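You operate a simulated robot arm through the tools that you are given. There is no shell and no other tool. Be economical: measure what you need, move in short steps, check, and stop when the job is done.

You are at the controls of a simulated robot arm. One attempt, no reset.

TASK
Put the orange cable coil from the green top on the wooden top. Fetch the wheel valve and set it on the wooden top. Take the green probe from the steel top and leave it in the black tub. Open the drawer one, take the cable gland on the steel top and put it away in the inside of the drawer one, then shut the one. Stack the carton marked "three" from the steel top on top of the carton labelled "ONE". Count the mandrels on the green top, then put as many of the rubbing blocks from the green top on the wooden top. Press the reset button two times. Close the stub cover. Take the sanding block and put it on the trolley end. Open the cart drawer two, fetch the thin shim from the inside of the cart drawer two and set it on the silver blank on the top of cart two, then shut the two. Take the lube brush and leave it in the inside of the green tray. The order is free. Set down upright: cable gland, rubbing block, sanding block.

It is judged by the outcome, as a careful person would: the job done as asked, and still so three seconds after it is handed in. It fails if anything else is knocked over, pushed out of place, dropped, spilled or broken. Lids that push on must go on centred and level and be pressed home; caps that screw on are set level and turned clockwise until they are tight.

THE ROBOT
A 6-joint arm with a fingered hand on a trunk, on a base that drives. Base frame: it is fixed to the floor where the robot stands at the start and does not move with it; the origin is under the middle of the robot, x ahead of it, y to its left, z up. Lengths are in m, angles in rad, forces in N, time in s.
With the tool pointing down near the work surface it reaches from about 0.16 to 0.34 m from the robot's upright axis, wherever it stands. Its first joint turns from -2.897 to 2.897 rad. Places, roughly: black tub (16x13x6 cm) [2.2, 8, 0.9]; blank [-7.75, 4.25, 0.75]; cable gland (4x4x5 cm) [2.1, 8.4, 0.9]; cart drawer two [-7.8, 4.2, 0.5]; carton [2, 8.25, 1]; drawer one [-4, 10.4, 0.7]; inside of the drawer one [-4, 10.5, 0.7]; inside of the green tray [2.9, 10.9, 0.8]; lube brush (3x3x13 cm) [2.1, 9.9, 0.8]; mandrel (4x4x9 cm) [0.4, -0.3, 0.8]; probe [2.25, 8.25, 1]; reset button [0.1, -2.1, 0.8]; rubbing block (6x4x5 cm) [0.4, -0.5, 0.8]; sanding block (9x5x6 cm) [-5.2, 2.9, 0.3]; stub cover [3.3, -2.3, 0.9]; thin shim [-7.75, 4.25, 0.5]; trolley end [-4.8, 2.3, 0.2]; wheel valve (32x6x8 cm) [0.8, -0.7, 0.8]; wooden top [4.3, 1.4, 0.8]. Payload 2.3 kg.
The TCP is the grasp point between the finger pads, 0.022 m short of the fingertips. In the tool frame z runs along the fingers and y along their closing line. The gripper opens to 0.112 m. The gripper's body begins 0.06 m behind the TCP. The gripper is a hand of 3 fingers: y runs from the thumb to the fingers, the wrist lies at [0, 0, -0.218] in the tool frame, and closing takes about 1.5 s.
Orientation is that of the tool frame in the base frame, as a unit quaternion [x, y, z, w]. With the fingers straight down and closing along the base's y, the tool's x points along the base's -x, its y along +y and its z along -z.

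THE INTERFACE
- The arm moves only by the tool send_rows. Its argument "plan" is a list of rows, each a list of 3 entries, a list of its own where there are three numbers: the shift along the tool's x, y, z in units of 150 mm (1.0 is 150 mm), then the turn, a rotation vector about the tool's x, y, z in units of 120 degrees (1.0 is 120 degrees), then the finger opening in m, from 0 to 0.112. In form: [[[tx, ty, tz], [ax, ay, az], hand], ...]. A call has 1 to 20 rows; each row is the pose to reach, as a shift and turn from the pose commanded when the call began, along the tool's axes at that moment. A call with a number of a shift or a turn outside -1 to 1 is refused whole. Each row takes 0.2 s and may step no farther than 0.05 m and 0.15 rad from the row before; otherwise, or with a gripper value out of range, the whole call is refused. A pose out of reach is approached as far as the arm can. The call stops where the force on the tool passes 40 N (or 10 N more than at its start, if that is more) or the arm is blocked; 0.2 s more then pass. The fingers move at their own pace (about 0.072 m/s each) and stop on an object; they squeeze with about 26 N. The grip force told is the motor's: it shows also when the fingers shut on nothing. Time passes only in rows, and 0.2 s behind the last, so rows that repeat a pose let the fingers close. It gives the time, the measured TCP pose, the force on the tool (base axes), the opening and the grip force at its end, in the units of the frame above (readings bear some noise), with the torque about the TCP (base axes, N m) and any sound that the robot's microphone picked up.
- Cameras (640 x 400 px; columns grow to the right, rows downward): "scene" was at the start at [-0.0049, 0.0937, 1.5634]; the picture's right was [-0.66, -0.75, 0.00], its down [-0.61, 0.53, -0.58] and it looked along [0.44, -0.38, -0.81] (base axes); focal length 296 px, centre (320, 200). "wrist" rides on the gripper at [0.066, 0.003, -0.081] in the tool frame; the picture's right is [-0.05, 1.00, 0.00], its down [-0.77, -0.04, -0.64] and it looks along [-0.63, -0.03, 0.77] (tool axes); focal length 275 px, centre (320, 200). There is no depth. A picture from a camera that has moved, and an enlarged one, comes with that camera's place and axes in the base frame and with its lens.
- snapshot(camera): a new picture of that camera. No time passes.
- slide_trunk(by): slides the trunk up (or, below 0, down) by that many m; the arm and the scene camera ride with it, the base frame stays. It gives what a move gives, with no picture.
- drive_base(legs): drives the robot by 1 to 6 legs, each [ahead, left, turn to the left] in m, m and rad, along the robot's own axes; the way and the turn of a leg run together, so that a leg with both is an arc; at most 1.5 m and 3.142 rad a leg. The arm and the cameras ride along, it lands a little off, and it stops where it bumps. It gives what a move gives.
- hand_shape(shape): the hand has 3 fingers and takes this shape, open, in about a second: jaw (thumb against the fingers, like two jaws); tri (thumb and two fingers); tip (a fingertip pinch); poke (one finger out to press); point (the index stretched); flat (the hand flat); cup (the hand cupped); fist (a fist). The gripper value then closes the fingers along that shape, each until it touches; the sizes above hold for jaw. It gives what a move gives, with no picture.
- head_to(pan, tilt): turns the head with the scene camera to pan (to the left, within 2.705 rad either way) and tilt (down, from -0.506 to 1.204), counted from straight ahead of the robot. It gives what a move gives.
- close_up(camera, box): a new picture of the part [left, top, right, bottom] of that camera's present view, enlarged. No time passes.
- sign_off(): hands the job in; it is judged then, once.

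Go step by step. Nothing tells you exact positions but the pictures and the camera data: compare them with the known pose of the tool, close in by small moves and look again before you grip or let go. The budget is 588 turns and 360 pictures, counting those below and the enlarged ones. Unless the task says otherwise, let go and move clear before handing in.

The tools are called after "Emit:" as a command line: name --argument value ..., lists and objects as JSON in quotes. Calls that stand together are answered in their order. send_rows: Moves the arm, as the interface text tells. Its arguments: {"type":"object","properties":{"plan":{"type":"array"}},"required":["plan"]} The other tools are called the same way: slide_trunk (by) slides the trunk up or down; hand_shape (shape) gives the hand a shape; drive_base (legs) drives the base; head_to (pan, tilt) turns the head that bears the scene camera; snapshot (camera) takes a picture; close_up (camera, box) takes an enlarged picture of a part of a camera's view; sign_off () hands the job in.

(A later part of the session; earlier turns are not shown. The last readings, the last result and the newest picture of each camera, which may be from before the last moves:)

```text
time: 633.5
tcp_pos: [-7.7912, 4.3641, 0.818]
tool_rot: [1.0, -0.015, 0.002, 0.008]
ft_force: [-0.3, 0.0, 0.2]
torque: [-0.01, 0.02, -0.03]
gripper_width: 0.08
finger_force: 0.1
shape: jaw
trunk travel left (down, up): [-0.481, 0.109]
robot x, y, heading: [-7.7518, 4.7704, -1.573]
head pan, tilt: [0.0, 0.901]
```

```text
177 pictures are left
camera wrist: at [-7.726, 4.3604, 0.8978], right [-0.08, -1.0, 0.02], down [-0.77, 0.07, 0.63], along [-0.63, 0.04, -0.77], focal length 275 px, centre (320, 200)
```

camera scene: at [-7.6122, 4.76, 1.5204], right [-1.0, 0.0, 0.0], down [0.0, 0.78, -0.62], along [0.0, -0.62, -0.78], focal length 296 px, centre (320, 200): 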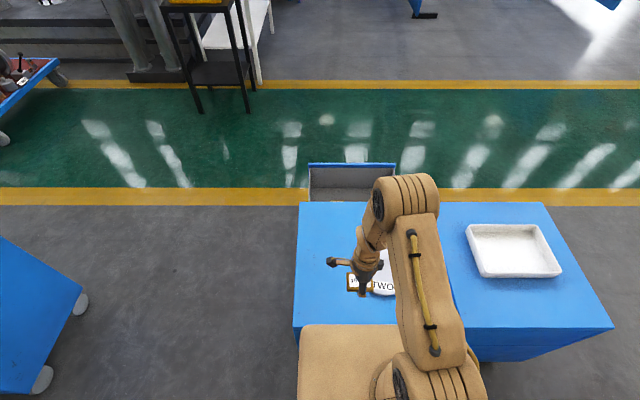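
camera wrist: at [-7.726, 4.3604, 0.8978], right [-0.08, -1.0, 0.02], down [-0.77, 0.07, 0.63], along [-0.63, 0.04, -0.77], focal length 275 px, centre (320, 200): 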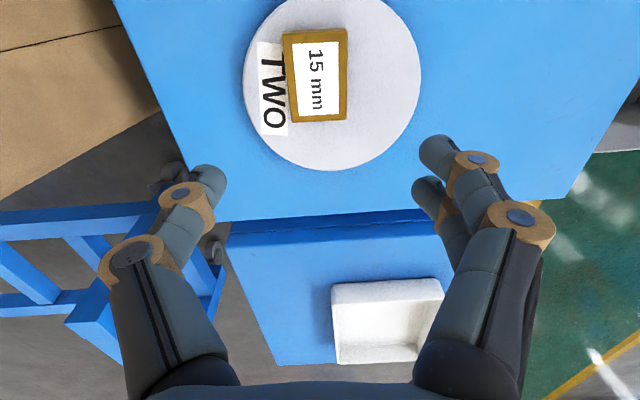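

The thin shim lies on the silver blank. Now I drive back round to shut drawer two.

Emit:
drive_base --legs '[[-0.35, 0, 0], [0, 0.92, 0], [1.5, 0, 0], [0.5, 0, 0], [0, -0.92, 0], [0, 0, 3.14]]'

Emit:
slide_trunk --by -0.29

Emit:
send_rows --plan '[[[0, -0.1, 0], [0, 0, 0], 0], [[0, -0.2, 0], [0, 0, 0], 0], [[0, -0.3, 0], [0, 0, 0], 0], [[0, -0.4, 0], [0, 0, 0], 0], [[0, -0.4, 0], [0, 0, 0], 0], [[0, -0.4, 0], [0, 0, 0], 0]]'

Emit:
head_to --pan 0 --tilt 0.8

Emit:
snapshot --camera "scene"

```text
time: 661.5
tcp_pos: [-7.7054, 3.5368, 0.8161]
tool_rot: [0.024, 1.0, 0.009, -0.001]
ft_force: [-0.2, -0.4, 0.3]
torque: [0.01, 0.01, 0.02]
gripper_width: 0.0797
finger_force: 0.2
shape: jaw
trunk travel left (down, up): [-0.481, 0.109]
robot x, y, heading: [-7.7501, 3.1251, 1.56]
head pan, tilt: [0.0, 0.901]
```

```text
time: 664.4
tcp_pos: [-7.7059, 3.5367, 0.5269]
tool_rot: [0.023, 1.0, 0.009, -0.001]
ft_force: [0.7, 0.1, 0.0]
torque: [0.0, -0.05, 0.03]
gripper_width: 0.0796
finger_force: 0.2
shape: jaw
trunk travel left (down, up): [-0.191, 0.399]
robot x, y, heading: [-7.7436, 3.1236, 1.556]
head pan, tilt: [0.0, 0.901]
```

```text
time: 665.8
tcp_pos: [-7.7076, 3.4769, 0.5262]
tool_rot: [0.024, 1.0, 0.009, -0.001]
ft_force: [-0.1, 0.0, -0.1]
torque: [0.0, 0.01, -0.02]
gripper_width: 0.0
finger_force: 26.4
shape: jaw
trunk travel left (down, up): [-0.191, 0.399]
robot x, y, heading: [-7.7513, 3.1269, 1.56]
head pan, tilt: [0.0, 0.901]
```

```text
time: 666.5
tcp_pos: [-7.7073, 3.4779, 0.5264]
tool_rot: [0.024, 1.0, 0.009, -0.002]
ft_force: [0.3, -0.6, -0.3]
torque: [0.01, 0.01, -0.02]
gripper_width: 0.0
finger_force: 25.5
shape: jaw
trunk travel left (down, up): [-0.191, 0.399]
robot x, y, heading: [-7.7495, 3.1267, 1.558]
head pan, tilt: [0.0, 0.799]
```

```text
176 pictures are left
camera scene: at [-7.8897, 3.1498, 1.2657], right [1.0, -0.01, 0.0], down [-0.01, -0.72, -0.7], along [0.01, 0.7, -0.72], focal length 296 px, centre (320, 200)
```

scene: 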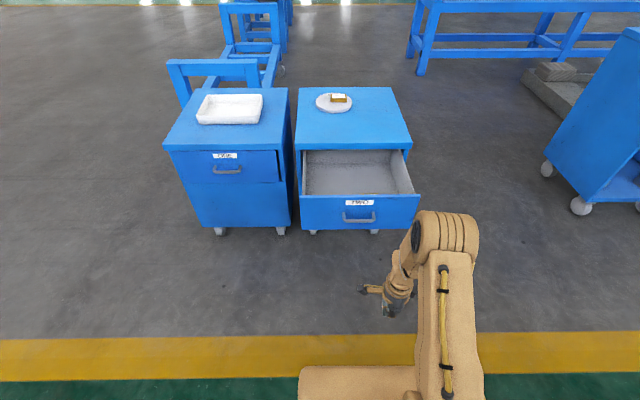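

I align with the handle and push the drawer shut.

Emit:
drive_base --legs '[[0, 0.045, 0.012], [0.5, 0, 0]]'

Emit:
drive_base --legs '[[0.08, 0, 0]]'

Emit:
snapshot --camera "scene"

```text
time: 670.0
tcp_pos: [-7.7527, 3.9799, 0.5257]
tool_rot: [0.02, 1.0, 0.009, -0.001]
ft_force: [-0.5, 0.1, 0.5]
torque: [-0.01, 0.02, 0.02]
gripper_width: 0.0001
finger_force: 26.1
shape: jaw
trunk travel left (down, up): [-0.191, 0.399]
robot x, y, heading: [-7.7925, 3.6268, 1.567]
head pan, tilt: [0.0, 0.799]
```

```text
time: 670.9
tcp_pos: [-7.7533, 4.0172, 0.5243]
tool_rot: [0.025, 1.0, -0.005, -0.003]
ft_force: [0.0, -19.7, 3.4]
torque: [-0.02, -0.02, 0.02]
gripper_width: 0.0
finger_force: 25.8
shape: jaw
trunk travel left (down, up): [-0.191, 0.399]
robot x, y, heading: [-7.7913, 3.6801, 1.569]
head pan, tilt: [0.0, 0.799]
stopped in leg 1: the force on the tool passed its limit (the readings are from after the stop); the commanded pose is now the measured one
```

```text
175 pictures are left
camera scene: at [-7.9323, 3.6974, 1.2657], right [1.0, -0.01, 0.0], down [-0.01, -0.72, -0.7], along [0.01, 0.7, -0.72], focal length 296 px, centre (320, 200)
```

scene: 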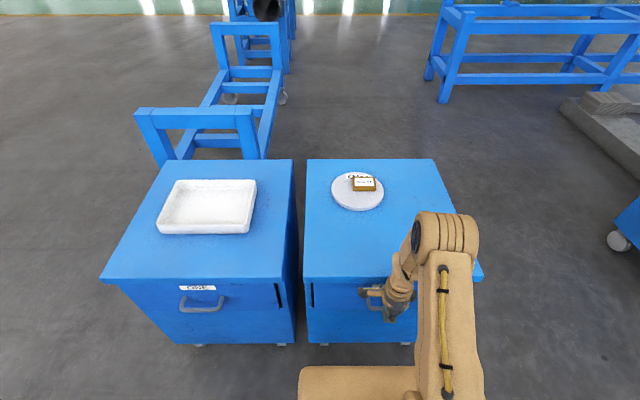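

Emit:
drive_base --legs '[[-0.35, 0, 0]]'

Emit:
close_up --camera "scene" --box '[160, 90, 460, 290]'

```text
time: 673.2
tcp_pos: [-7.7554, 3.6734, 0.5245]
tool_rot: [0.026, 1.0, -0.004, -0.003]
ft_force: [-0.3, 0.4, -0.3]
torque: [-0.01, 0.01, 0.02]
gripper_width: 0.0001
finger_force: 25.8
shape: jaw
trunk travel left (down, up): [-0.191, 0.399]
robot x, y, heading: [-7.7966, 3.3291, 1.561]
head pan, tilt: [0.0, 0.799]
```

```text
2.00 times, centred on (310, 190) of scene
camera zoom: at [-7.9352, 3.3528, 1.2657], right [1.0, -0.01, 0.0], down [-0.01, -0.72, -0.7], along [0.01, 0.7, -0.72], focal length 591 px, centre (340, 220)
```

zoom: 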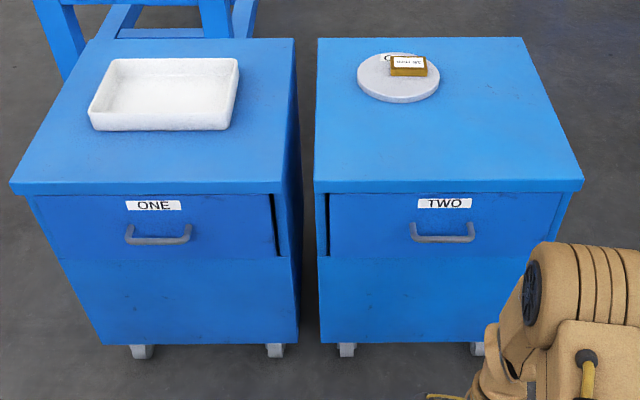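

Drawer two is shut with the shim on the blank. Next, drawer one near (-4,10.4); I raise up and look that way.

Emit:
slide_trunk --by 0.38

Emit:
drive_base --legs '[[-0.1, -0.9, 0]]'

Emit:
head_to --pan -0.5 --tilt 0.25

Emit:
snapshot --camera "scene"

```text
time: 676.9
tcp_pos: [-7.7552, 3.6729, 0.9035]
tool_rot: [0.025, 1.0, -0.004, -0.002]
ft_force: [0.0, -0.5, 0.3]
torque: [-0.01, -0.02, 0.01]
gripper_width: 0.0003
finger_force: 26.0
shape: jaw
trunk travel left (down, up): [-0.571, 0.019]
robot x, y, heading: [-7.7957, 3.3327, 1.562]
head pan, tilt: [0.0, 0.799]
```

```text
time: 681.6
tcp_pos: [-6.8589, 3.5693, 0.904]
tool_rot: [0.021, 1.0, -0.003, -0.004]
ft_force: [-0.6, -0.6, -0.3]
torque: [-0.01, 0.0, 0.02]
gripper_width: 0.0001
finger_force: 26.3
shape: jaw
trunk travel left (down, up): [-0.571, 0.019]
robot x, y, heading: [-6.895, 3.2263, 1.567]
head pan, tilt: [0.0, 0.799]
```

```text
time: 682.6
tcp_pos: [-6.8603, 3.5689, 0.9033]
tool_rot: [0.021, 1.0, -0.004, -0.002]
ft_force: [-0.3, -0.1, -0.3]
torque: [-0.02, 0.0, 0.02]
gripper_width: 0.0
finger_force: 25.8
shape: jaw
trunk travel left (down, up): [-0.571, 0.019]
robot x, y, heading: [-6.8943, 3.2253, 1.569]
head pan, tilt: [-0.499, 0.25]
```

```text
173 pictures are left
camera scene: at [-6.9924, 3.2489, 1.6948], right [0.88, -0.48, 0.0], down [-0.12, -0.22, -0.97], along [0.46, 0.85, -0.25], focal length 296 px, centre (320, 200)
```

scene: 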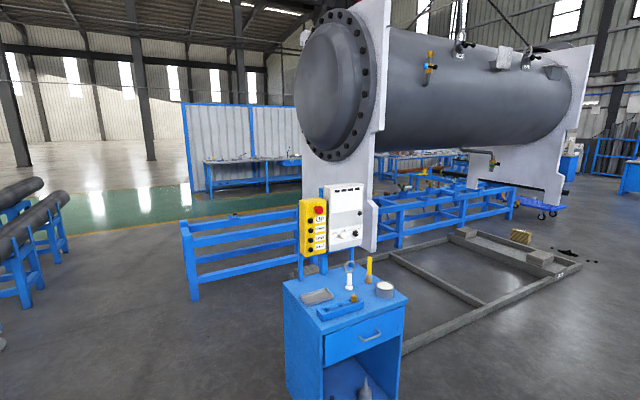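

The vessel stands between; I go round its left end.

Emit:
drive_base --legs '[[1.5, 0, 0], [0.5, 0.45, 0], [1.5, 0, 0], [1.4, 0, 0]]'

Emit:
head_to --pan -0.8 --tilt 0.3

Emit:
snapshot --camera "scene"

```text
time: 707.0
tcp_pos: [-7.3037, 8.4689, 0.9034]
tool_rot: [0.023, 1.0, -0.003, -0.003]
ft_force: [0.0, 0.3, -0.6]
torque: [0.01, 0.01, 0.03]
gripper_width: 0.0
finger_force: 25.5
shape: jaw
trunk travel left (down, up): [-0.571, 0.019]
robot x, y, heading: [-7.3438, 8.1226, 1.564]
head pan, tilt: [-0.499, 0.25]
```

```text
time: 707.8
tcp_pos: [-7.3043, 8.4683, 0.903]
tool_rot: [0.024, 1.0, -0.003, -0.003]
ft_force: [-0.5, 0.6, -0.2]
torque: [0.03, 0.03, 0.01]
gripper_width: 0.0
finger_force: 25.9
shape: jaw
trunk travel left (down, up): [-0.571, 0.019]
robot x, y, heading: [-7.3453, 8.1272, 1.565]
head pan, tilt: [-0.799, 0.3]
```

```text
172 pictures are left
camera scene: at [-7.4156, 8.1318, 1.6901], right [0.69, -0.72, 0.0], down [-0.21, -0.2, -0.96], along [0.69, 0.66, -0.3], focal length 296 px, centre (320, 200)
```

scene: 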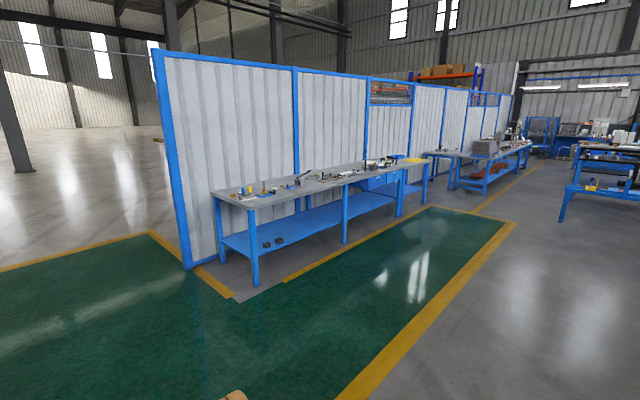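

Emit:
drive_base --legs '[[0.5, -1.3, 0], [0.3, -1.3, 0], [0, -0.65, 0]]'

Emit:
head_to --pan 0 --tilt 0.5

Emit:
snapshot --camera "scene"

```text
time: 724.2
tcp_pos: [-4.0558, 9.2685, 0.9036]
tool_rot: [0.021, 1.0, -0.003, -0.004]
ft_force: [0.1, 0.8, -0.2]
torque: [-0.01, 0.04, -0.03]
gripper_width: 0.0001
finger_force: 25.7
shape: jaw
trunk travel left (down, up): [-0.571, 0.019]
robot x, y, heading: [-4.0921, 8.9254, 1.566]
head pan, tilt: [-0.799, 0.3]
```

```text
time: 725.3
tcp_pos: [-4.0552, 9.2675, 0.9034]
tool_rot: [0.02, 1.0, -0.004, -0.003]
ft_force: [-0.1, -1.0, 0.0]
torque: [0.01, 0.01, -0.01]
gripper_width: 0.0
finger_force: 26.1
shape: jaw
trunk travel left (down, up): [-0.571, 0.019]
robot x, y, heading: [-4.092, 8.9237, 1.571]
head pan, tilt: [0.0, 0.499]
```

```text
171 pictures are left
camera scene: at [-4.2325, 8.956, 1.6717], right [1.0, 0.0, 0.0], down [0.0, -0.48, -0.88], along [0.0, 0.88, -0.48], focal length 296 px, centre (320, 200)
```

scene: 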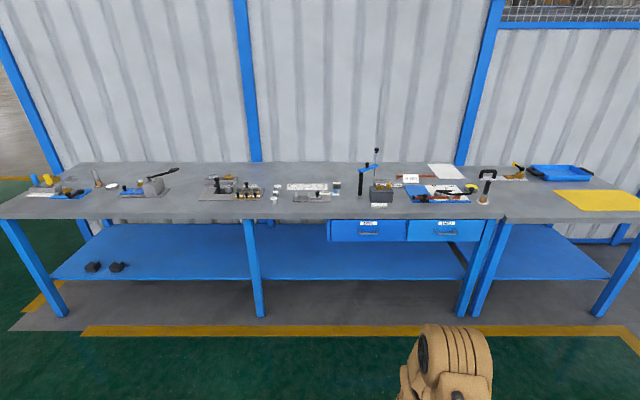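

Drawers ONE and TWO are under the bench; ONE is the left. I zoom, then lower the trunk for a second view.

Emit:
close_up --camera "scene" --box '[310, 190, 510, 280]'

Emit:
slide_trunk --by -0.36

Emit:
close_up --camera "scene" --box '[310, 100, 510, 240]'

```text
3.20 times, centred on (410, 235) of scene
camera zoom: at [-4.2325, 8.956, 1.6717], right [1.0, 0.0, 0.0], down [0.0, -0.48, -0.88], along [0.0, 0.88, -0.48], focal length 946 px, centre (32, 88)
```

zoom: 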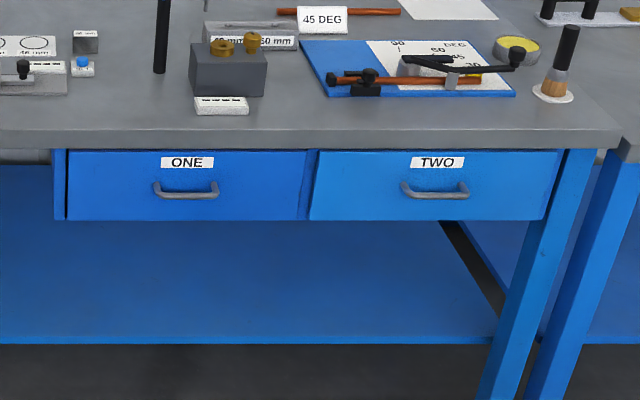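

```text
time: 728.8
tcp_pos: [-4.0562, 9.267, 0.5443]
tool_rot: [0.02, 1.0, -0.004, -0.002]
ft_force: [-0.3, 0.1, -0.1]
torque: [0.01, -0.03, 0.0]
gripper_width: 0.0001
finger_force: 26.5
shape: jaw
trunk travel left (down, up): [-0.211, 0.379]
robot x, y, heading: [-4.0933, 8.921, 1.569]
head pan, tilt: [0.0, 0.499]
```

```text
2.86 times, centred on (410, 170) of scene
camera zoom: at [-4.2326, 8.9559, 1.3117], right [1.0, 0.0, 0.0], down [0.0, -0.48, -0.88], along [0.0, 0.88, -0.48], focal length 845 px, centre (63, 286)
```

zoom: 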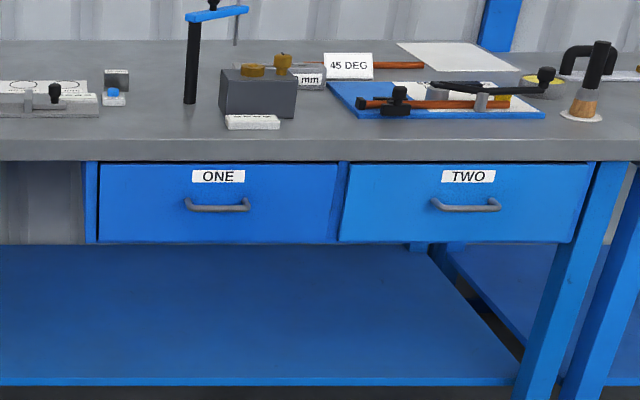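

Handle of drawer one at about (-3.970,10.272,0.744). I tip the hand horizontal again.

Emit:
send_rows --plan '[[[0, 0.06, -0.08], [-0.0625, 0, 0], 0.08], [[0, 0.12, -0.16], [-0.125, 0, 0], 0.08], [[0, 0.18, -0.24], [-0.1875, 0, 0], 0.08], [[0, 0.24, -0.32], [-0.25, 0, 0], 0.08], [[0, 0.3, -0.4], [-0.3125, 0, 0], 0.08], [[0, 0.36, -0.48], [-0.375, 0, 0], 0.08], [[0, 0.42, -0.56], [-0.4375, 0, 0], 0.08], [[0, 0.48, -0.64], [-0.5, 0, 0], 0.08], [[0, 0.53, -0.72], [-0.5625, 0, 0], 0.08], [[0, 0.58, -0.8], [-0.625, 0, 0], 0.08], [[0, 0.63, -0.88], [-0.6875, 0, 0], 0.08], [[0, 0.667, -0.96], [-0.75, 0, 0], 0.08]]'

Emit:
slide_trunk --by 0.053

Emit:
drive_base --legs '[[0.8, -0.08, 0]]'

Emit:
snapshot --camera "wrist"

```text
time: 731.4
tcp_pos: [-4.0519, 9.3687, 0.6864]
tool_rot: [0.017, 0.709, 0.705, 0.011]
ft_force: [-0.5, 0.6, -0.6]
torque: [0.02, 0.02, 0.03]
gripper_width: 0.0798
finger_force: 0.0
shape: jaw
out of reach, approached as far as the arm can: row 2
trunk travel left (down, up): [-0.211, 0.379]
robot x, y, heading: [-4.0927, 8.9248, 1.572]
head pan, tilt: [0.0, 0.499]
```

```text
time: 732.4
tcp_pos: [-4.0513, 9.3688, 0.7402]
tool_rot: [0.016, 0.71, 0.704, 0.012]
ft_force: [-1.0, 0.0, -0.3]
torque: [0.01, 0.03, 0.0]
gripper_width: 0.0799
finger_force: 0.0
shape: jaw
trunk travel left (down, up): [-0.264, 0.326]
robot x, y, heading: [-4.0923, 8.9223, 1.571]
head pan, tilt: [0.0, 0.499]
```

```text
time: 736.7
tcp_pos: [-3.9665, 10.1697, 0.7404]
tool_rot: [0.019, 0.71, 0.704, 0.014]
ft_force: [0.7, -0.3, -0.1]
torque: [-0.01, 0.05, -0.01]
gripper_width: 0.08
finger_force: 0.2
shape: jaw
trunk travel left (down, up): [-0.264, 0.326]
robot x, y, heading: [-4.0082, 9.7209, 1.562]
head pan, tilt: [0.0, 0.499]
```

```text
168 pictures are left
camera wrist: at [-4.0369, 10.0915, 0.7443], right [0.05, 0.0, 1.0], down [0.74, -0.67, -0.04], along [0.67, 0.74, -0.04], focal length 275 px, centre (320, 200)
```

wrist: 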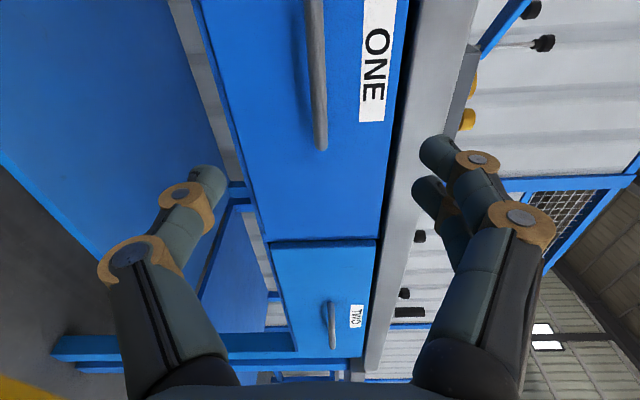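

Emit:
send_rows --plan '[[[0, 0, 0.12], [0, 0, 0], 0.06], [[0, 0, 0.24], [0, 0, 0], 0.06], [[0, 0, 0.36], [0, 0, 0], 0.06], [[0, 0, 0.48], [0, 0, 0], 0.06], [[0, 0, 0.63], [0, 0, 0], 0.06], [[0, 0, 0.63], [0, 0, 0], 0], [[0, 0, 0.63], [0, 0, 0], 0], [[0, 0, 0.63], [0, 0, 0], 0], [[0, 0, 0.63], [0, 0, 0], 0], [[0, 0, 0.63], [0, 0, 0], 0]]'

Emit:
snapshot --camera "wrist"

```text
time: 738.9
tcp_pos: [-3.9606, 10.2626, 0.7391]
tool_rot: [0.019, 0.709, 0.705, 0.015]
ft_force: [0.0, -4.9, 0.9]
torque: [0.03, -0.01, 0.0]
gripper_width: 0.0007
finger_force: 26.1
shape: jaw
trunk travel left (down, up): [-0.264, 0.326]
robot x, y, heading: [-4.0072, 9.7248, 1.564]
head pan, tilt: [0.0, 0.499]
```

```text
167 pictures are left
camera wrist: at [-4.0326, 10.1851, 0.744], right [0.05, 0.0, 1.0], down [0.74, -0.67, -0.04], along [0.67, 0.74, -0.04], focal length 275 px, centre (320, 200)
```

wrist: 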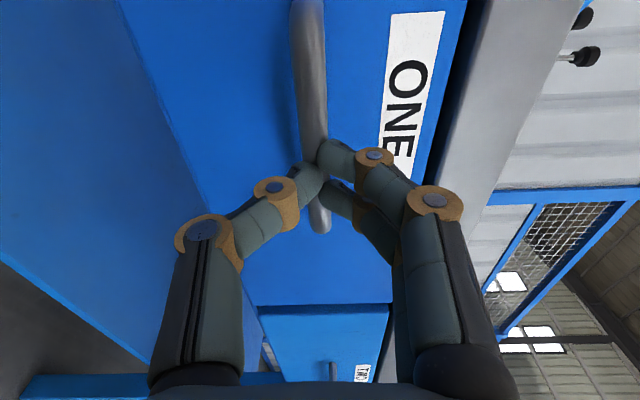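

The fingers closed just in front of the bar. I open, go 3 cm deeper and close again.

Emit:
send_rows --plan '[[[0, 0, -0.03], [0, 0, 0], 0.06], [[0, 0, -0.03], [0, 0, 0], 0.06], [[0, 0, -0.03], [0, 0, 0], 0.06], [[0.1, 0, 0.08], [0, 0, 0], 0.06], [[0.13, 0, 0.17], [0, 0, 0], 0.06], [[0.13, 0, 0.2], [0, 0, 0], 0], [[0.13, 0, 0.2], [0, 0, 0], 0], [[0.13, 0, 0.2], [0, 0, 0], 0], [[0.13, 0, 0.2], [0, 0, 0], 0], [[0.13, 0, 0.2], [0, 0, 0], 0]]'

Emit:
snapshot --camera "wrist"

```text
time: 741.1
tcp_pos: [-3.9806, 10.2944, 0.7379]
tool_rot: [0.019, 0.711, 0.703, 0.013]
ft_force: [-0.1, 2.7, -11.7]
torque: [0.09, -0.01, 0.02]
gripper_width: 0.0
finger_force: 26.1
shape: jaw
trunk travel left (down, up): [-0.264, 0.326]
robot x, y, heading: [-4.0119, 9.7238, 1.565]
head pan, tilt: [0.0, 0.499]
```

```text
166 pictures are left
camera wrist: at [-4.0506, 10.2173, 0.7422], right [0.05, 0.01, 1.0], down [0.74, -0.67, -0.03], along [0.67, 0.74, -0.04], focal length 275 px, centre (320, 200)
```

wrist: 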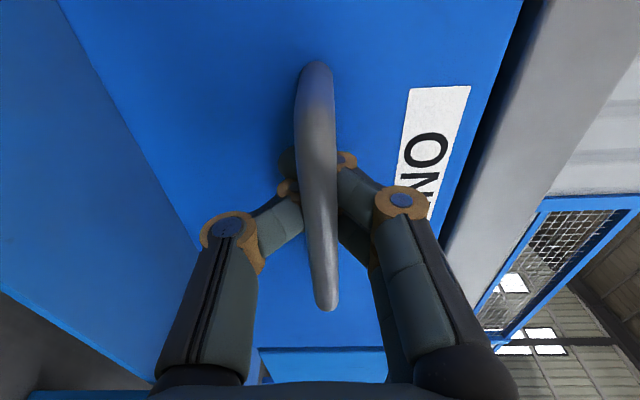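

Caged behind the bar. I pull the drawer open.

Emit:
drive_base --legs '[[-0.14, 0, 0]]'

Emit:
drive_base --legs '[[-0.13, 0, 0]]'

Emit:
head_to --pan 0 --tilt 0.8

Emit:
snapshot --camera "scene"

```text
time: 742.4
tcp_pos: [-3.9814, 10.1545, 0.7387]
tool_rot: [0.018, 0.709, 0.705, 0.014]
ft_force: [0.5, -0.3, -2.4]
torque: [0.11, 0.0, 0.01]
gripper_width: 0.0
finger_force: 26.0
shape: jaw
trunk travel left (down, up): [-0.264, 0.326]
robot x, y, heading: [-4.0114, 9.5843, 1.564]
head pan, tilt: [0.0, 0.499]
```

```text
time: 743.7
tcp_pos: [-3.9826, 10.0244, 0.7393]
tool_rot: [0.018, 0.708, 0.705, 0.014]
ft_force: [0.2, -1.4, -3.8]
torque: [0.09, -0.01, 0.04]
gripper_width: 0.0
finger_force: 26.1
shape: jaw
trunk travel left (down, up): [-0.264, 0.326]
robot x, y, heading: [-4.0133, 9.4542, 1.564]
head pan, tilt: [0.0, 0.499]
```

```text
time: 744.5
tcp_pos: [-3.9821, 10.0232, 0.7389]
tool_rot: [0.018, 0.71, 0.704, 0.014]
ft_force: [1.3, 0.0, -3.3]
torque: [0.07, 0.01, 0.03]
gripper_width: 0.0
finger_force: 26.4
shape: jaw
trunk travel left (down, up): [-0.264, 0.326]
robot x, y, heading: [-4.0084, 9.4543, 1.57]
head pan, tilt: [0.0, 0.799]
```

```text
165 pictures are left
camera scene: at [-4.1516, 9.4773, 1.3388], right [1.0, -0.01, 0.0], down [0.0, -0.72, -0.7], along [0.0, 0.7, -0.72], focal length 296 px, centre (320, 200)
```

scene: 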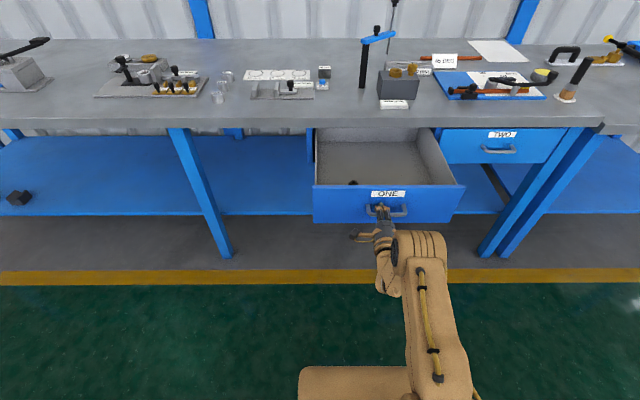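

Drawer one is open. I release, back off and bring the hand upright for the steel top jobs.

Emit:
send_rows --plan '[[[0, 0, 0], [0, 0, 0], 0.07], [[0, 0, 0], [0, 0, 0], 0.07], [[0, 0, 0], [0, 0, 0], 0.07], [[0, 0, 0], [0, 0, 0], 0.07]]'

Emit:
drive_base --legs '[[-0.3, 0, 0]]'

Emit:
send_rows --plan '[[[0, -0.08, -0.15], [0.0625, 0, 0], 0.07], [[0, -0.16, -0.3], [0.125, 0, 0], 0.07], [[0, -0.24, -0.45], [0.1875, 0, 0], 0.07], [[0, -0.32, -0.6], [0.25, 0, 0], 0.07], [[0, -0.4, -0.75], [0.3125, 0, 0], 0.07], [[0, -0.48, -0.9], [0.375, 0, 0], 0.07], [[0, -0.56, -1.0], [0.4375, 0, 0], 0.07], [[0, -0.64, -1.0], [0.5, 0, 0], 0.07], [[0, -0.7, -1.0], [0.5625, 0, 0], 0.07], [[0, -0.75, -1.0], [0.625, 0, 0], 0.07], [[0, -0.8, -1.0], [0.6875, 0, 0], 0.07], [[0, -0.85, -1.0], [0.75, 0, 0], 0.07]]'

Emit:
slide_trunk --by 0.32

Emit:
head_to --pan -1.4 --tilt 0.3

Emit:
snapshot --camera "scene"

```text
time: 745.5
tcp_pos: [-3.9821, 10.0239, 0.7398]
tool_rot: [0.018, 0.709, 0.705, 0.014]
ft_force: [-0.3, -1.0, 0.3]
torque: [0.03, 0.0, 0.01]
gripper_width: 0.07
finger_force: 0.1
shape: jaw
trunk travel left (down, up): [-0.264, 0.326]
robot x, y, heading: [-4.0132, 9.4498, 1.564]
head pan, tilt: [0.0, 0.799]
```

```text
time: 747.5
tcp_pos: [-3.9838, 9.7225, 0.7404]
tool_rot: [0.018, 0.708, 0.705, 0.015]
ft_force: [0.1, -0.5, -0.4]
torque: [-0.02, -0.01, 0.02]
gripper_width: 0.0695
finger_force: 0.1
shape: jaw
trunk travel left (down, up): [-0.264, 0.326]
robot x, y, heading: [-4.015, 9.1538, 1.561]
head pan, tilt: [0.0, 0.799]
```

```text
time: 750.1
tcp_pos: [-3.9917, 9.5724, 0.6123]
tool_rot: [0.024, 1.0, -0.003, -0.003]
ft_force: [-0.9, -0.4, -0.1]
torque: [0.0, 0.0, 0.01]
gripper_width: 0.0699
finger_force: 0.1
shape: jaw
out of reach, approached as far as the arm can: row 10
trunk travel left (down, up): [-0.264, 0.326]
robot x, y, heading: [-4.0127, 9.154, 1.567]
head pan, tilt: [0.0, 0.799]
```

```text
time: 753.3
tcp_pos: [-3.9895, 9.5724, 0.9331]
tool_rot: [0.023, 1.0, -0.002, -0.002]
ft_force: [0.3, -0.2, -0.3]
torque: [0.0, -0.01, 0.01]
gripper_width: 0.0699
finger_force: 0.0
shape: jaw
trunk travel left (down, up): [-0.584, 0.006]
robot x, y, heading: [-4.0132, 9.1547, 1.567]
head pan, tilt: [0.0, 0.799]
```

```text
time: 754.8
tcp_pos: [-3.9907, 9.5722, 0.934]
tool_rot: [0.024, 1.0, -0.003, -0.003]
ft_force: [0.1, -0.2, 0.3]
torque: [0.03, 0.01, 0.02]
gripper_width: 0.0699
finger_force: 0.0
shape: jaw
trunk travel left (down, up): [-0.584, 0.006]
robot x, y, heading: [-4.015, 9.155, 1.562]
head pan, tilt: [-1.4, 0.3]
```

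```text
164 pictures are left
camera scene: at [-4.062, 9.1107, 1.7031], right [0.16, -0.99, 0.0], down [-0.29, -0.05, -0.96], along [0.94, 0.16, -0.3], focal length 296 px, centre (320, 200)
```

scene: 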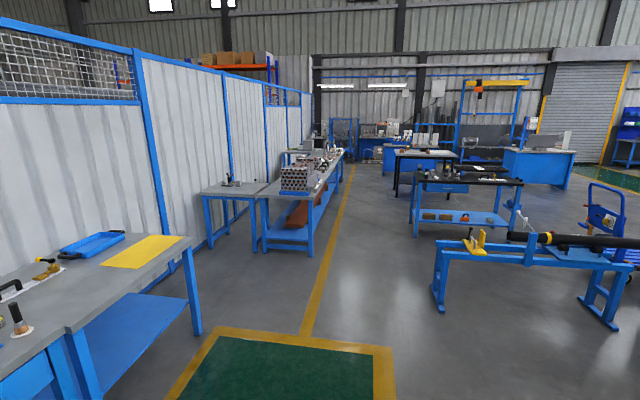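

I turn and drive along the aisle toward the steel top.

Emit:
drive_base --legs '[[0, 0, -1.562], [1.5, 0, 0], [1.5, 0, 0], [1.2, 0, 0]]'

Emit:
head_to --pan -0.3 --tilt 0.4

Emit:
snapshot --camera "scene"

```text
time: 778.8
tcp_pos: [0.6012, 9.1015, 0.934]
tool_rot: [0.728, 0.686, -0.001, -0.004]
ft_force: [1.0, 0.2, -0.6]
torque: [-0.01, -0.01, -0.04]
gripper_width: 0.0699
finger_force: 0.0
shape: jaw
trunk travel left (down, up): [-0.584, 0.006]
robot x, y, heading: [0.1834, 9.1315, -0.019]
head pan, tilt: [-1.4, 0.3]
```

```text
time: 780.1
tcp_pos: [0.6025, 9.1016, 0.9333]
tool_rot: [0.728, 0.685, 0.0, -0.003]
ft_force: [-0.7, -0.9, -0.5]
torque: [-0.04, 0.01, 0.0]
gripper_width: 0.0696
finger_force: 0.0
shape: jaw
trunk travel left (down, up): [-0.584, 0.006]
robot x, y, heading: [0.1858, 9.126, -0.022]
head pan, tilt: [-0.3, 0.4]
```

```text
163 pictures are left
camera scene: at [0.2148, 9.2421, 1.6939], right [-0.31, -0.95, 0.0], down [-0.37, 0.12, -0.92], along [0.87, -0.29, -0.39], focal length 296 px, centre (320, 200)
```

scene: 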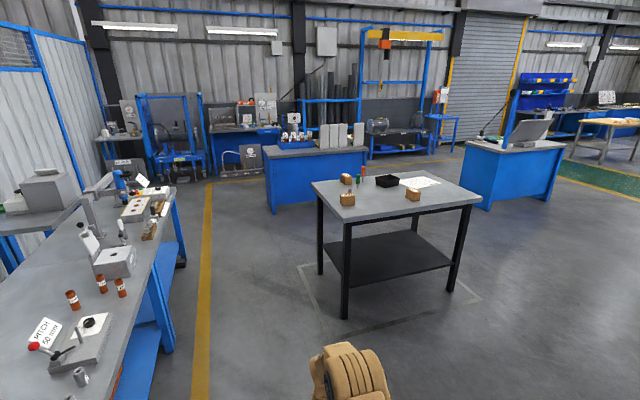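

Emit:
close_up --camera "scene" --box '[305, 155, 485, 225]'

Emit:
drive_base --legs '[[0.85, -0.65, 0.02]]'

Emit:
head_to --pan -0.2 --tilt 0.75

Emit:
snapshot --camera "scene"

```text
3.56 times, centred on (395, 190) of scene
camera zoom: at [0.2148, 9.2421, 1.6939], right [-0.31, -0.95, 0.0], down [-0.37, 0.12, -0.92], along [0.87, -0.29, -0.39], focal length 1051 px, centre (53, 236)
```

zoom: 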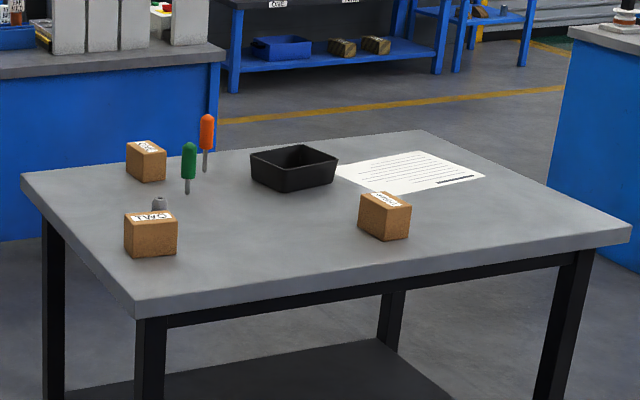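

```text
time: 785.6
tcp_pos: [1.441, 8.4459, 0.9327]
tool_rot: [0.722, 0.691, 0.0, -0.004]
ft_force: [0.6, -0.2, -0.2]
torque: [-0.05, -0.01, -0.01]
gripper_width: 0.0698
finger_force: 0.0
shape: jaw
trunk travel left (down, up): [-0.584, 0.006]
robot x, y, heading: [1.0243, 8.4642, 0.003]
head pan, tilt: [-0.3, 0.4]
```

```text
time: 786.4
tcp_pos: [1.4423, 8.4444, 0.9322]
tool_rot: [0.721, 0.693, 0.0, -0.004]
ft_force: [0.1, -0.7, 0.2]
torque: [-0.04, 0.0, -0.05]
gripper_width: 0.0699
finger_force: 0.0
shape: jaw
trunk travel left (down, up): [-0.584, 0.006]
robot x, y, heading: [1.0227, 8.4664, 0.001]
head pan, tilt: [-0.201, 0.75]
```

```text
161 pictures are left
camera scene: at [1.0448, 8.5899, 1.6628], right [-0.2, -0.98, 0.0], down [-0.67, 0.14, -0.73], along [0.72, -0.15, -0.68], focal length 296 px, centre (320, 200)
```

scene: 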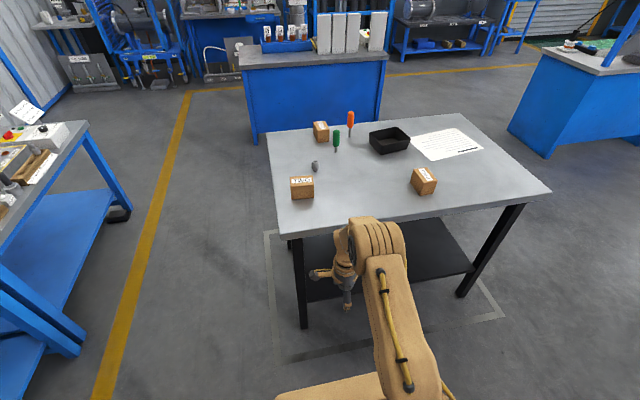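

Emit:
close_up --camera "scene" --box '[265, 100, 485, 230]'

```text
2.91 times, centred on (375, 165) of scene
camera zoom: at [1.0448, 8.5899, 1.6628], right [-0.2, -0.98, 0.0], down [-0.67, 0.14, -0.73], along [0.72, -0.15, -0.68], focal length 860 px, centre (160, 302)
```

zoom: 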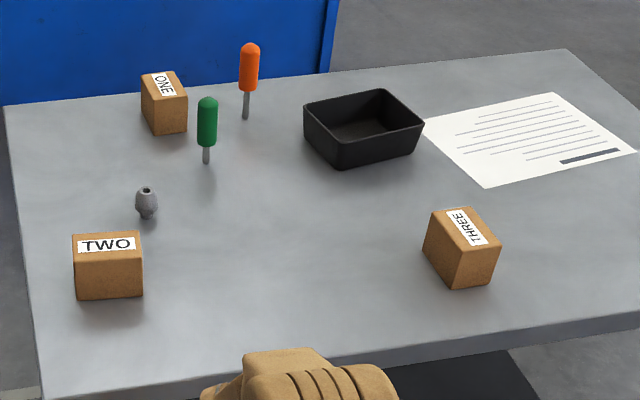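

The steel top (z≈0.85) shows cartons ONE (2.37,8.305), TWO, THREE (1.89,7.966), the probes, gland and tub. I start with carton THREE: rise, turn the hand to its sides and drive in.

Emit:
send_rows --plan '[[[0, -0.1, -0.1], [0, 0, -0.06], 0.1], [[0, -0.2, -0.2], [0, 0, -0.12], 0.105], [[0, -0.3, -0.3], [0, 0, -0.18], 0.11], [[0, -0.4, -0.4], [0, 0, -0.24], 0.11]]'

Emit:
drive_base --legs '[[0, -0.48, 0], [0.48, 0, 0]]'

Emit:
snapshot --camera "wrist"

```text
time: 787.4
tcp_pos: [1.3814, 8.4474, 0.9933]
tool_rot: [0.526, 0.85, 0.001, -0.003]
ft_force: [-0.4, -0.9, 0.1]
torque: [0.01, 0.01, 0.02]
gripper_width: 0.1098
finger_force: 0.1
shape: jaw
trunk travel left (down, up): [-0.584, 0.006]
robot x, y, heading: [1.0235, 8.466, -0.004]
head pan, tilt: [-0.201, 0.75]
```

```text
time: 792.8
tcp_pos: [1.8691, 7.9628, 0.994]
tool_rot: [0.527, 0.85, 0.001, -0.003]
ft_force: [-1.8, -0.4, 0.5]
torque: [0.02, -0.02, 0.0]
gripper_width: 0.1101
finger_force: 0.0
shape: jaw
trunk travel left (down, up): [-0.584, 0.006]
robot x, y, heading: [1.5065, 7.981, 0.001]
head pan, tilt: [-0.201, 0.75]
```

```text
159 pictures are left
camera wrist: at [1.8411, 8.0226, 1.0748], right [0.92, 0.4, 0.0], down [0.31, -0.71, 0.63], along [0.25, -0.58, -0.78], focal length 275 px, centre (320, 200)
```

wrist: 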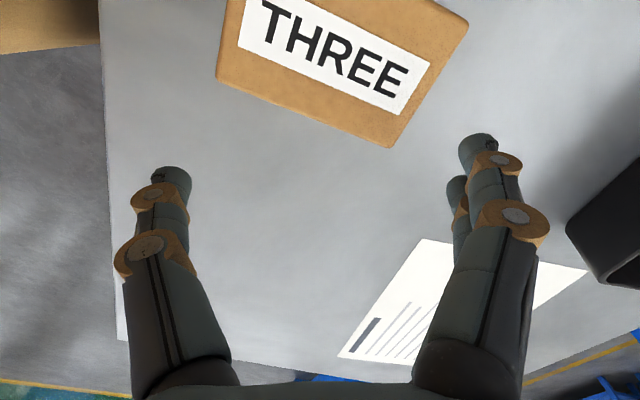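

The wrist view shows the carton aligned with the table axes (long side along x). I turn the hand to close across its width, along y.

Emit:
send_rows --plan '[[[0, 0, 0], [0, 0, -0.066], 0.11], [[0, 0, 0], [0, 0, -0.132], 0.11], [[0, 0, 0], [0, 0, -0.198], 0.11], [[0, 0, 0], [0, 0, -0.264], 0.11], [[0, 0, 0], [0, 0, -0.33], 0.11], [[0, 0, 0], [0, 0, -0.396], 0.11], [[0, 0, 0], [0, 0, -0.462], 0.11], [[0, 0, 0], [0, 0, -0.53], 0.11]]'

Emit:
snapshot --camera "wrist"

```text
time: 794.6
tcp_pos: [1.8667, 7.9623, 0.9934]
tool_rot: [-0.001, 1.0, 0.003, -0.003]
ft_force: [-0.5, 0.4, 0.3]
torque: [-0.03, 0.01, 0.01]
gripper_width: 0.11
finger_force: 0.0
shape: jaw
trunk travel left (down, up): [-0.584, 0.006]
robot x, y, heading: [1.5085, 7.9813, -0.004]
head pan, tilt: [-0.201, 0.75]
```

```text
158 pictures are left
camera wrist: at [1.8013, 7.9645, 1.0748], right [0.04, 1.0, 0.01], down [0.77, -0.04, 0.63], along [0.63, -0.02, -0.78], focal length 275 px, centre (320, 200)
```

wrist: 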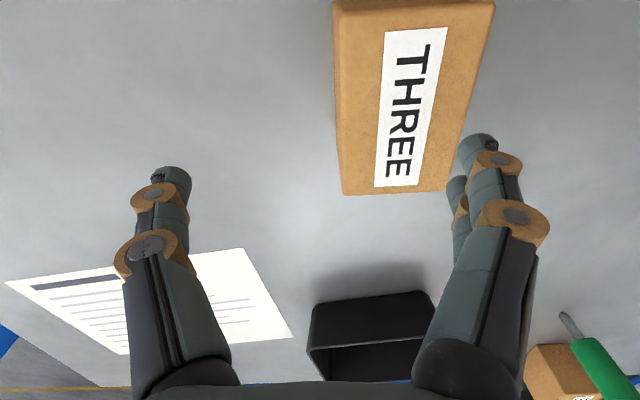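

Carton centre about (1.86,8.008), slightly turned. I align above it.

Emit:
send_rows --plan '[[[0.02, 0.1, 0], [0, 0, -0.01], 0.112], [[0.04, 0.2, 0], [0, 0, -0.02], 0.112], [[0.045, 0.3, 0.05], [0, 0, -0.02], 0.112]]'

Emit:
snapshot --camera "wrist"

```text
time: 795.4
tcp_pos: [1.8617, 8.008, 0.9857]
tool_rot: [-0.021, 1.0, 0.003, -0.003]
ft_force: [-0.1, 0.3, -0.3]
torque: [-0.01, 0.03, -0.01]
gripper_width: 0.1121
finger_force: 0.1
shape: jaw
trunk travel left (down, up): [-0.584, 0.006]
robot x, y, heading: [1.507, 7.9812, -0.001]
head pan, tilt: [-0.201, 0.75]
```

```text
157 pictures are left
camera wrist: at [1.7945, 8.007, 1.067], right [0.0, 1.0, 0.01], down [0.78, -0.01, 0.63], along [0.63, 0.0, -0.78], focal length 275 px, centre (320, 200)
```

wrist: 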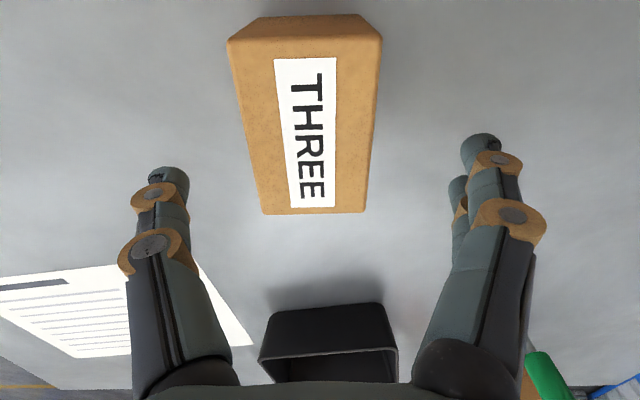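

Emit:
send_rows --plan '[[[0, -0.03, 0.15], [0, 0, 0], 0.112], [[0, -0.03, 0.3], [0, 0, 0], 0.112], [[0, -0.03, 0.45], [0, 0, 0], 0.112], [[0, -0.03, 0.57], [0, 0, 0], 0.112], [[0, -0.03, 0.57], [0, 0, 0], 0.0], [[0, -0.03, 0.57], [0, 0, 0], 0.0], [[0, -0.03, 0.57], [0, 0, 0], 0.0], [[0, -0.03, 0.57], [0, 0, 0], 0.0], [[0, -0.03, 0.57], [0, 0, 0], 0.0]]'

Emit:
send_rows --plan '[[[0, 0, -0.05], [0, 0, 0], 0], [[0, 0, -0.1], [0, 0, 0], 0], [[0, 0, -0.15], [0, 0, 0], 0], [[0, 0, -0.15], [0, 0, 0], 0], [[0, 0, -0.15], [0, 0, 0], 0]]'

Emit:
snapshot --camera "wrist"

```text
time: 796.6
tcp_pos: [1.8617, 8.0046, 0.9039]
tool_rot: [-0.021, 1.0, 0.004, 0.005]
ft_force: [-1.1, 2.0, 29.6]
torque: [-0.2, 0.07, -0.06]
gripper_width: 0.0542
finger_force: 25.8
shape: jaw
trunk travel left (down, up): [-0.584, 0.006]
robot x, y, heading: [1.5069, 7.983, -0.004]
head pan, tilt: [-0.201, 0.75]
stopped in row 5: the force on the tool passed its limit (the readings are from after the stop); the commanded pose is now the measured one
```

```text
time: 797.8
tcp_pos: [1.864, 8.0039, 0.924]
tool_rot: [-0.021, 1.0, 0.004, 0.0]
ft_force: [-0.2, 0.3, -2.1]
torque: [-0.01, -0.02, 0.03]
gripper_width: 0.0543
finger_force: 26.1
shape: jaw
trunk travel left (down, up): [-0.584, 0.006]
robot x, y, heading: [1.5083, 7.9808, -0.005]
head pan, tilt: [-0.201, 0.75]
```

```text
156 pictures are left
camera wrist: at [1.7964, 8.0035, 1.005], right [0.0, 1.0, 0.01], down [0.77, -0.01, 0.64], along [0.64, 0.0, -0.77], focal length 275 px, centre (320, 200)
```

wrist: 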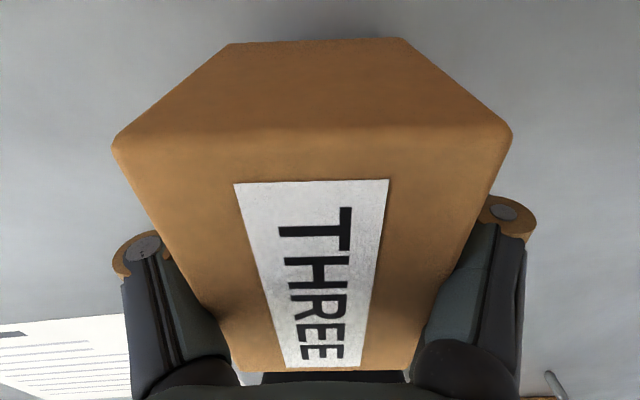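

Carton held; the table top is at about z 0.88. I lift it and drive round to the far side, where carton ONE stands at about (2.326,8.316).

Emit:
send_rows --plan '[[[0.05, 0, -0.15], [0, 0, 0], 0], [[0.1, 0, -0.3], [0, 0, 0], 0], [[0.15, 0, -0.45], [0, 0, 0], 0], [[0.2, 0, -0.6], [0, 0, 0], 0], [[0.2, 0, -0.7], [0, 0, 0], 0]]'

Emit:
drive_base --legs '[[-0.3, 0, 0.004], [0, 1.17, 0], [1.5, 0, 0], [0.35, 0, 0], [0, 0, 3.14], [0, 0.8, 0]]'

Emit:
head_to --pan 0.0 --tilt 0.8

Emit:
snapshot --camera "scene"

```text
time: 799.0
tcp_pos: [1.8329, 8.0016, 1.0301]
tool_rot: [-0.021, 1.0, 0.003, 0.002]
ft_force: [-0.5, -0.3, -1.7]
torque: [0.03, -0.01, 0.0]
gripper_width: 0.0541
finger_force: 25.6
shape: jaw
trunk travel left (down, up): [-0.584, 0.006]
robot x, y, heading: [1.5086, 7.9777, -0.005]
head pan, tilt: [-0.201, 0.75]
```

```text
time: 826.7
tcp_pos: [2.7411, 8.3579, 1.0287]
tool_rot: [1.0, 0.028, -0.001, 0.004]
ft_force: [-0.6, -0.1, -1.8]
torque: [-0.02, 0.02, 0.01]
gripper_width: 0.054
finger_force: 25.9
shape: jaw
trunk travel left (down, up): [-0.584, 0.006]
robot x, y, heading: [3.0662, 8.3829, -3.132]
head pan, tilt: [-0.201, 0.75]
```

```text
time: 827.5
tcp_pos: [2.7401, 8.3575, 1.0287]
tool_rot: [1.0, 0.027, -0.001, 0.004]
ft_force: [-0.7, -0.5, -1.6]
torque: [-0.02, -0.01, 0.03]
gripper_width: 0.0542
finger_force: 26.1
shape: jaw
trunk travel left (down, up): [-0.584, 0.006]
robot x, y, heading: [3.0649, 8.3791, -3.131]
head pan, tilt: [0.0, 0.799]
```

```text
155 pictures are left
camera scene: at [3.0462, 8.2424, 1.6588], right [-0.01, 1.0, 0.0], down [0.72, 0.01, -0.7], along [-0.7, -0.01, -0.72], focal length 296 px, centre (320, 200)
```

scene: 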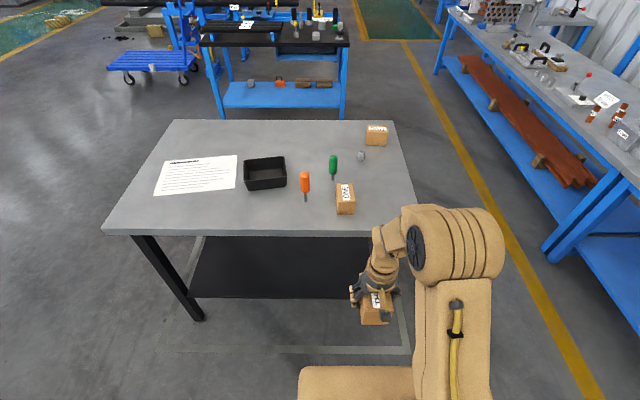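

Emit:
close_up --camera "scene" --box '[230, 110, 410, 230]'

```text
3.33 times, centred on (320, 170) of scene
camera zoom: at [3.0462, 8.2424, 1.6588], right [-0.01, 1.0, 0.0], down [0.72, 0.01, -0.7], along [-0.7, -0.01, -0.72], focal length 985 px, centre (320, 300)
```

zoom: 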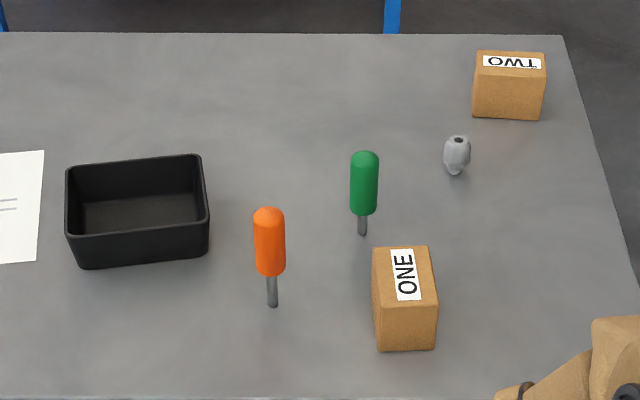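

Carton ONE centre (2.324,8.317). I bring THREE over it.

Emit:
drive_base --legs '[[0, 0.04, -0.01], [0.4, 0, 0]]'

Emit:
snapshot --camera "scene"

Emit:
snapshot --camera "wrist"

```text
time: 830.4
tcp_pos: [2.3429, 8.3204, 1.0284]
tool_rot: [1.0, 0.021, -0.001, 0.004]
ft_force: [-0.2, 0.1, -1.0]
torque: [-0.04, 0.01, -0.01]
gripper_width: 0.0538
finger_force: 26.1
shape: jaw
trunk travel left (down, up): [-0.584, 0.006]
robot x, y, heading: [2.6678, 8.3395, -3.143]
head pan, tilt: [0.0, 0.799]
```

```text
153 pictures are left
camera scene: at [2.6467, 8.2017, 1.6587], right [0.0, 1.0, 0.0], down [0.72, 0.0, -0.7], along [-0.7, 0.0, -0.72], focal length 296 px, centre (320, 200)
```

scene: 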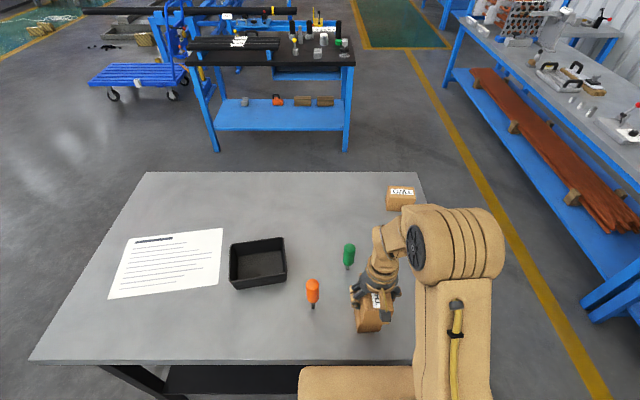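

```text
152 pictures are left
camera wrist: at [2.408, 8.3208, 1.1093], right [0.0, -1.0, 0.01], down [-0.77, 0.01, 0.64], along [-0.64, 0.0, -0.77], focal length 275 px, centre (320, 200)
```

wrist: 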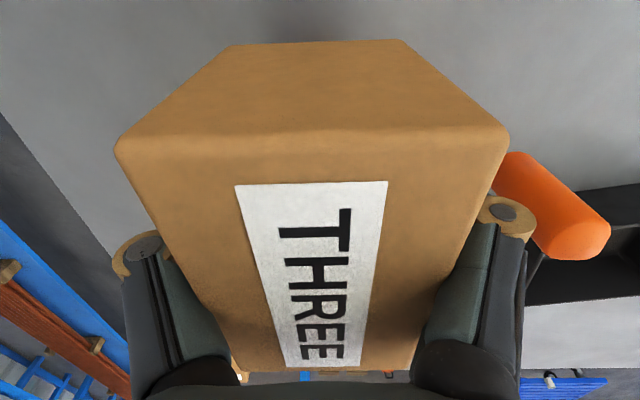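

Emit:
send_rows --plan '[[[-0.08, 0.01, 0], [0, 0, 0], 0], [[-0.165, 0.02, 0], [0, 0, 0], 0], [[-0.165, 0.02, 0.12], [0, 0, 0], 0], [[-0.165, 0.02, 0.24], [0, 0, 0], 0], [[-0.165, 0.02, 0.29], [0, 0, 0], 0]]'

Emit:
close_up --camera "scene" --box '[290, 220, 450, 360]'

```text
time: 831.6
tcp_pos: [2.3174, 8.3151, 0.9839]
tool_rot: [1.0, 0.021, -0.001, 0.004]
ft_force: [0.4, 0.6, -1.3]
torque: [0.0, -0.01, 0.01]
gripper_width: 0.0543
finger_force: 25.8
shape: jaw
trunk travel left (down, up): [-0.584, 0.006]
robot x, y, heading: [2.6696, 8.3414, -3.137]
head pan, tilt: [0.0, 0.799]
```

```text
2.86 times, centred on (370, 290) of scene
camera zoom: at [2.6473, 8.2017, 1.6587], right [0.0, 1.0, 0.0], down [0.72, 0.0, -0.7], along [-0.7, 0.0, -0.72], focal length 845 px, centre (177, -57)
```

zoom: 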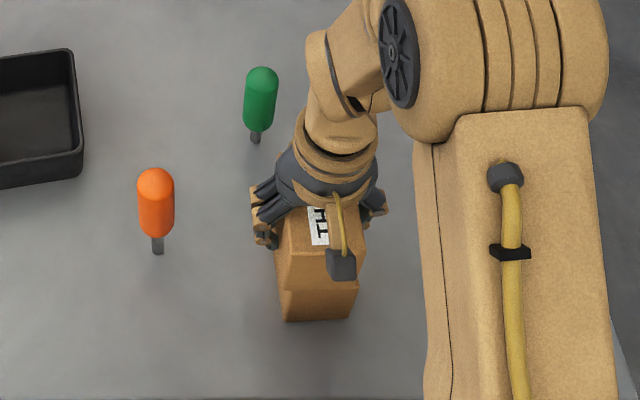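

Nearly aligned; I shift 6 mm in y and lower to contact.

Emit:
send_rows --plan '[[[0, -0.04, 0.02], [0, 0, 0], 0], [[0, -0.04, 0.045], [0, 0, 0], 0], [[0, -0.04, 0.06], [0, 0, 0], 0]]'

Emit:
send_rows --plan '[[[0, 0, 0.012], [0, 0, 0], 0], [[0, 0, 0.024], [0, 0, 0], 0]]'

```text
time: 832.4
tcp_pos: [2.3183, 8.3232, 0.976]
tool_rot: [1.0, 0.022, 0.0, 0.003]
ft_force: [-0.7, -0.2, -2.0]
torque: [0.02, -0.01, -0.01]
gripper_width: 0.0541
finger_force: 25.7
shape: jaw
trunk travel left (down, up): [-0.584, 0.006]
robot x, y, heading: [2.67, 8.344, -3.143]
head pan, tilt: [0.0, 0.799]
```

```text
time: 833.0
tcp_pos: [2.3183, 8.323, 0.9742]
tool_rot: [1.0, 0.022, -0.003, 0.004]
ft_force: [-3.4, -0.3, 24.1]
torque: [0.18, -0.05, 0.02]
gripper_width: 0.0536
finger_force: 26.0
shape: jaw
trunk travel left (down, up): [-0.584, 0.006]
robot x, y, heading: [2.6674, 8.3414, -3.146]
head pan, tilt: [0.0, 0.799]
```

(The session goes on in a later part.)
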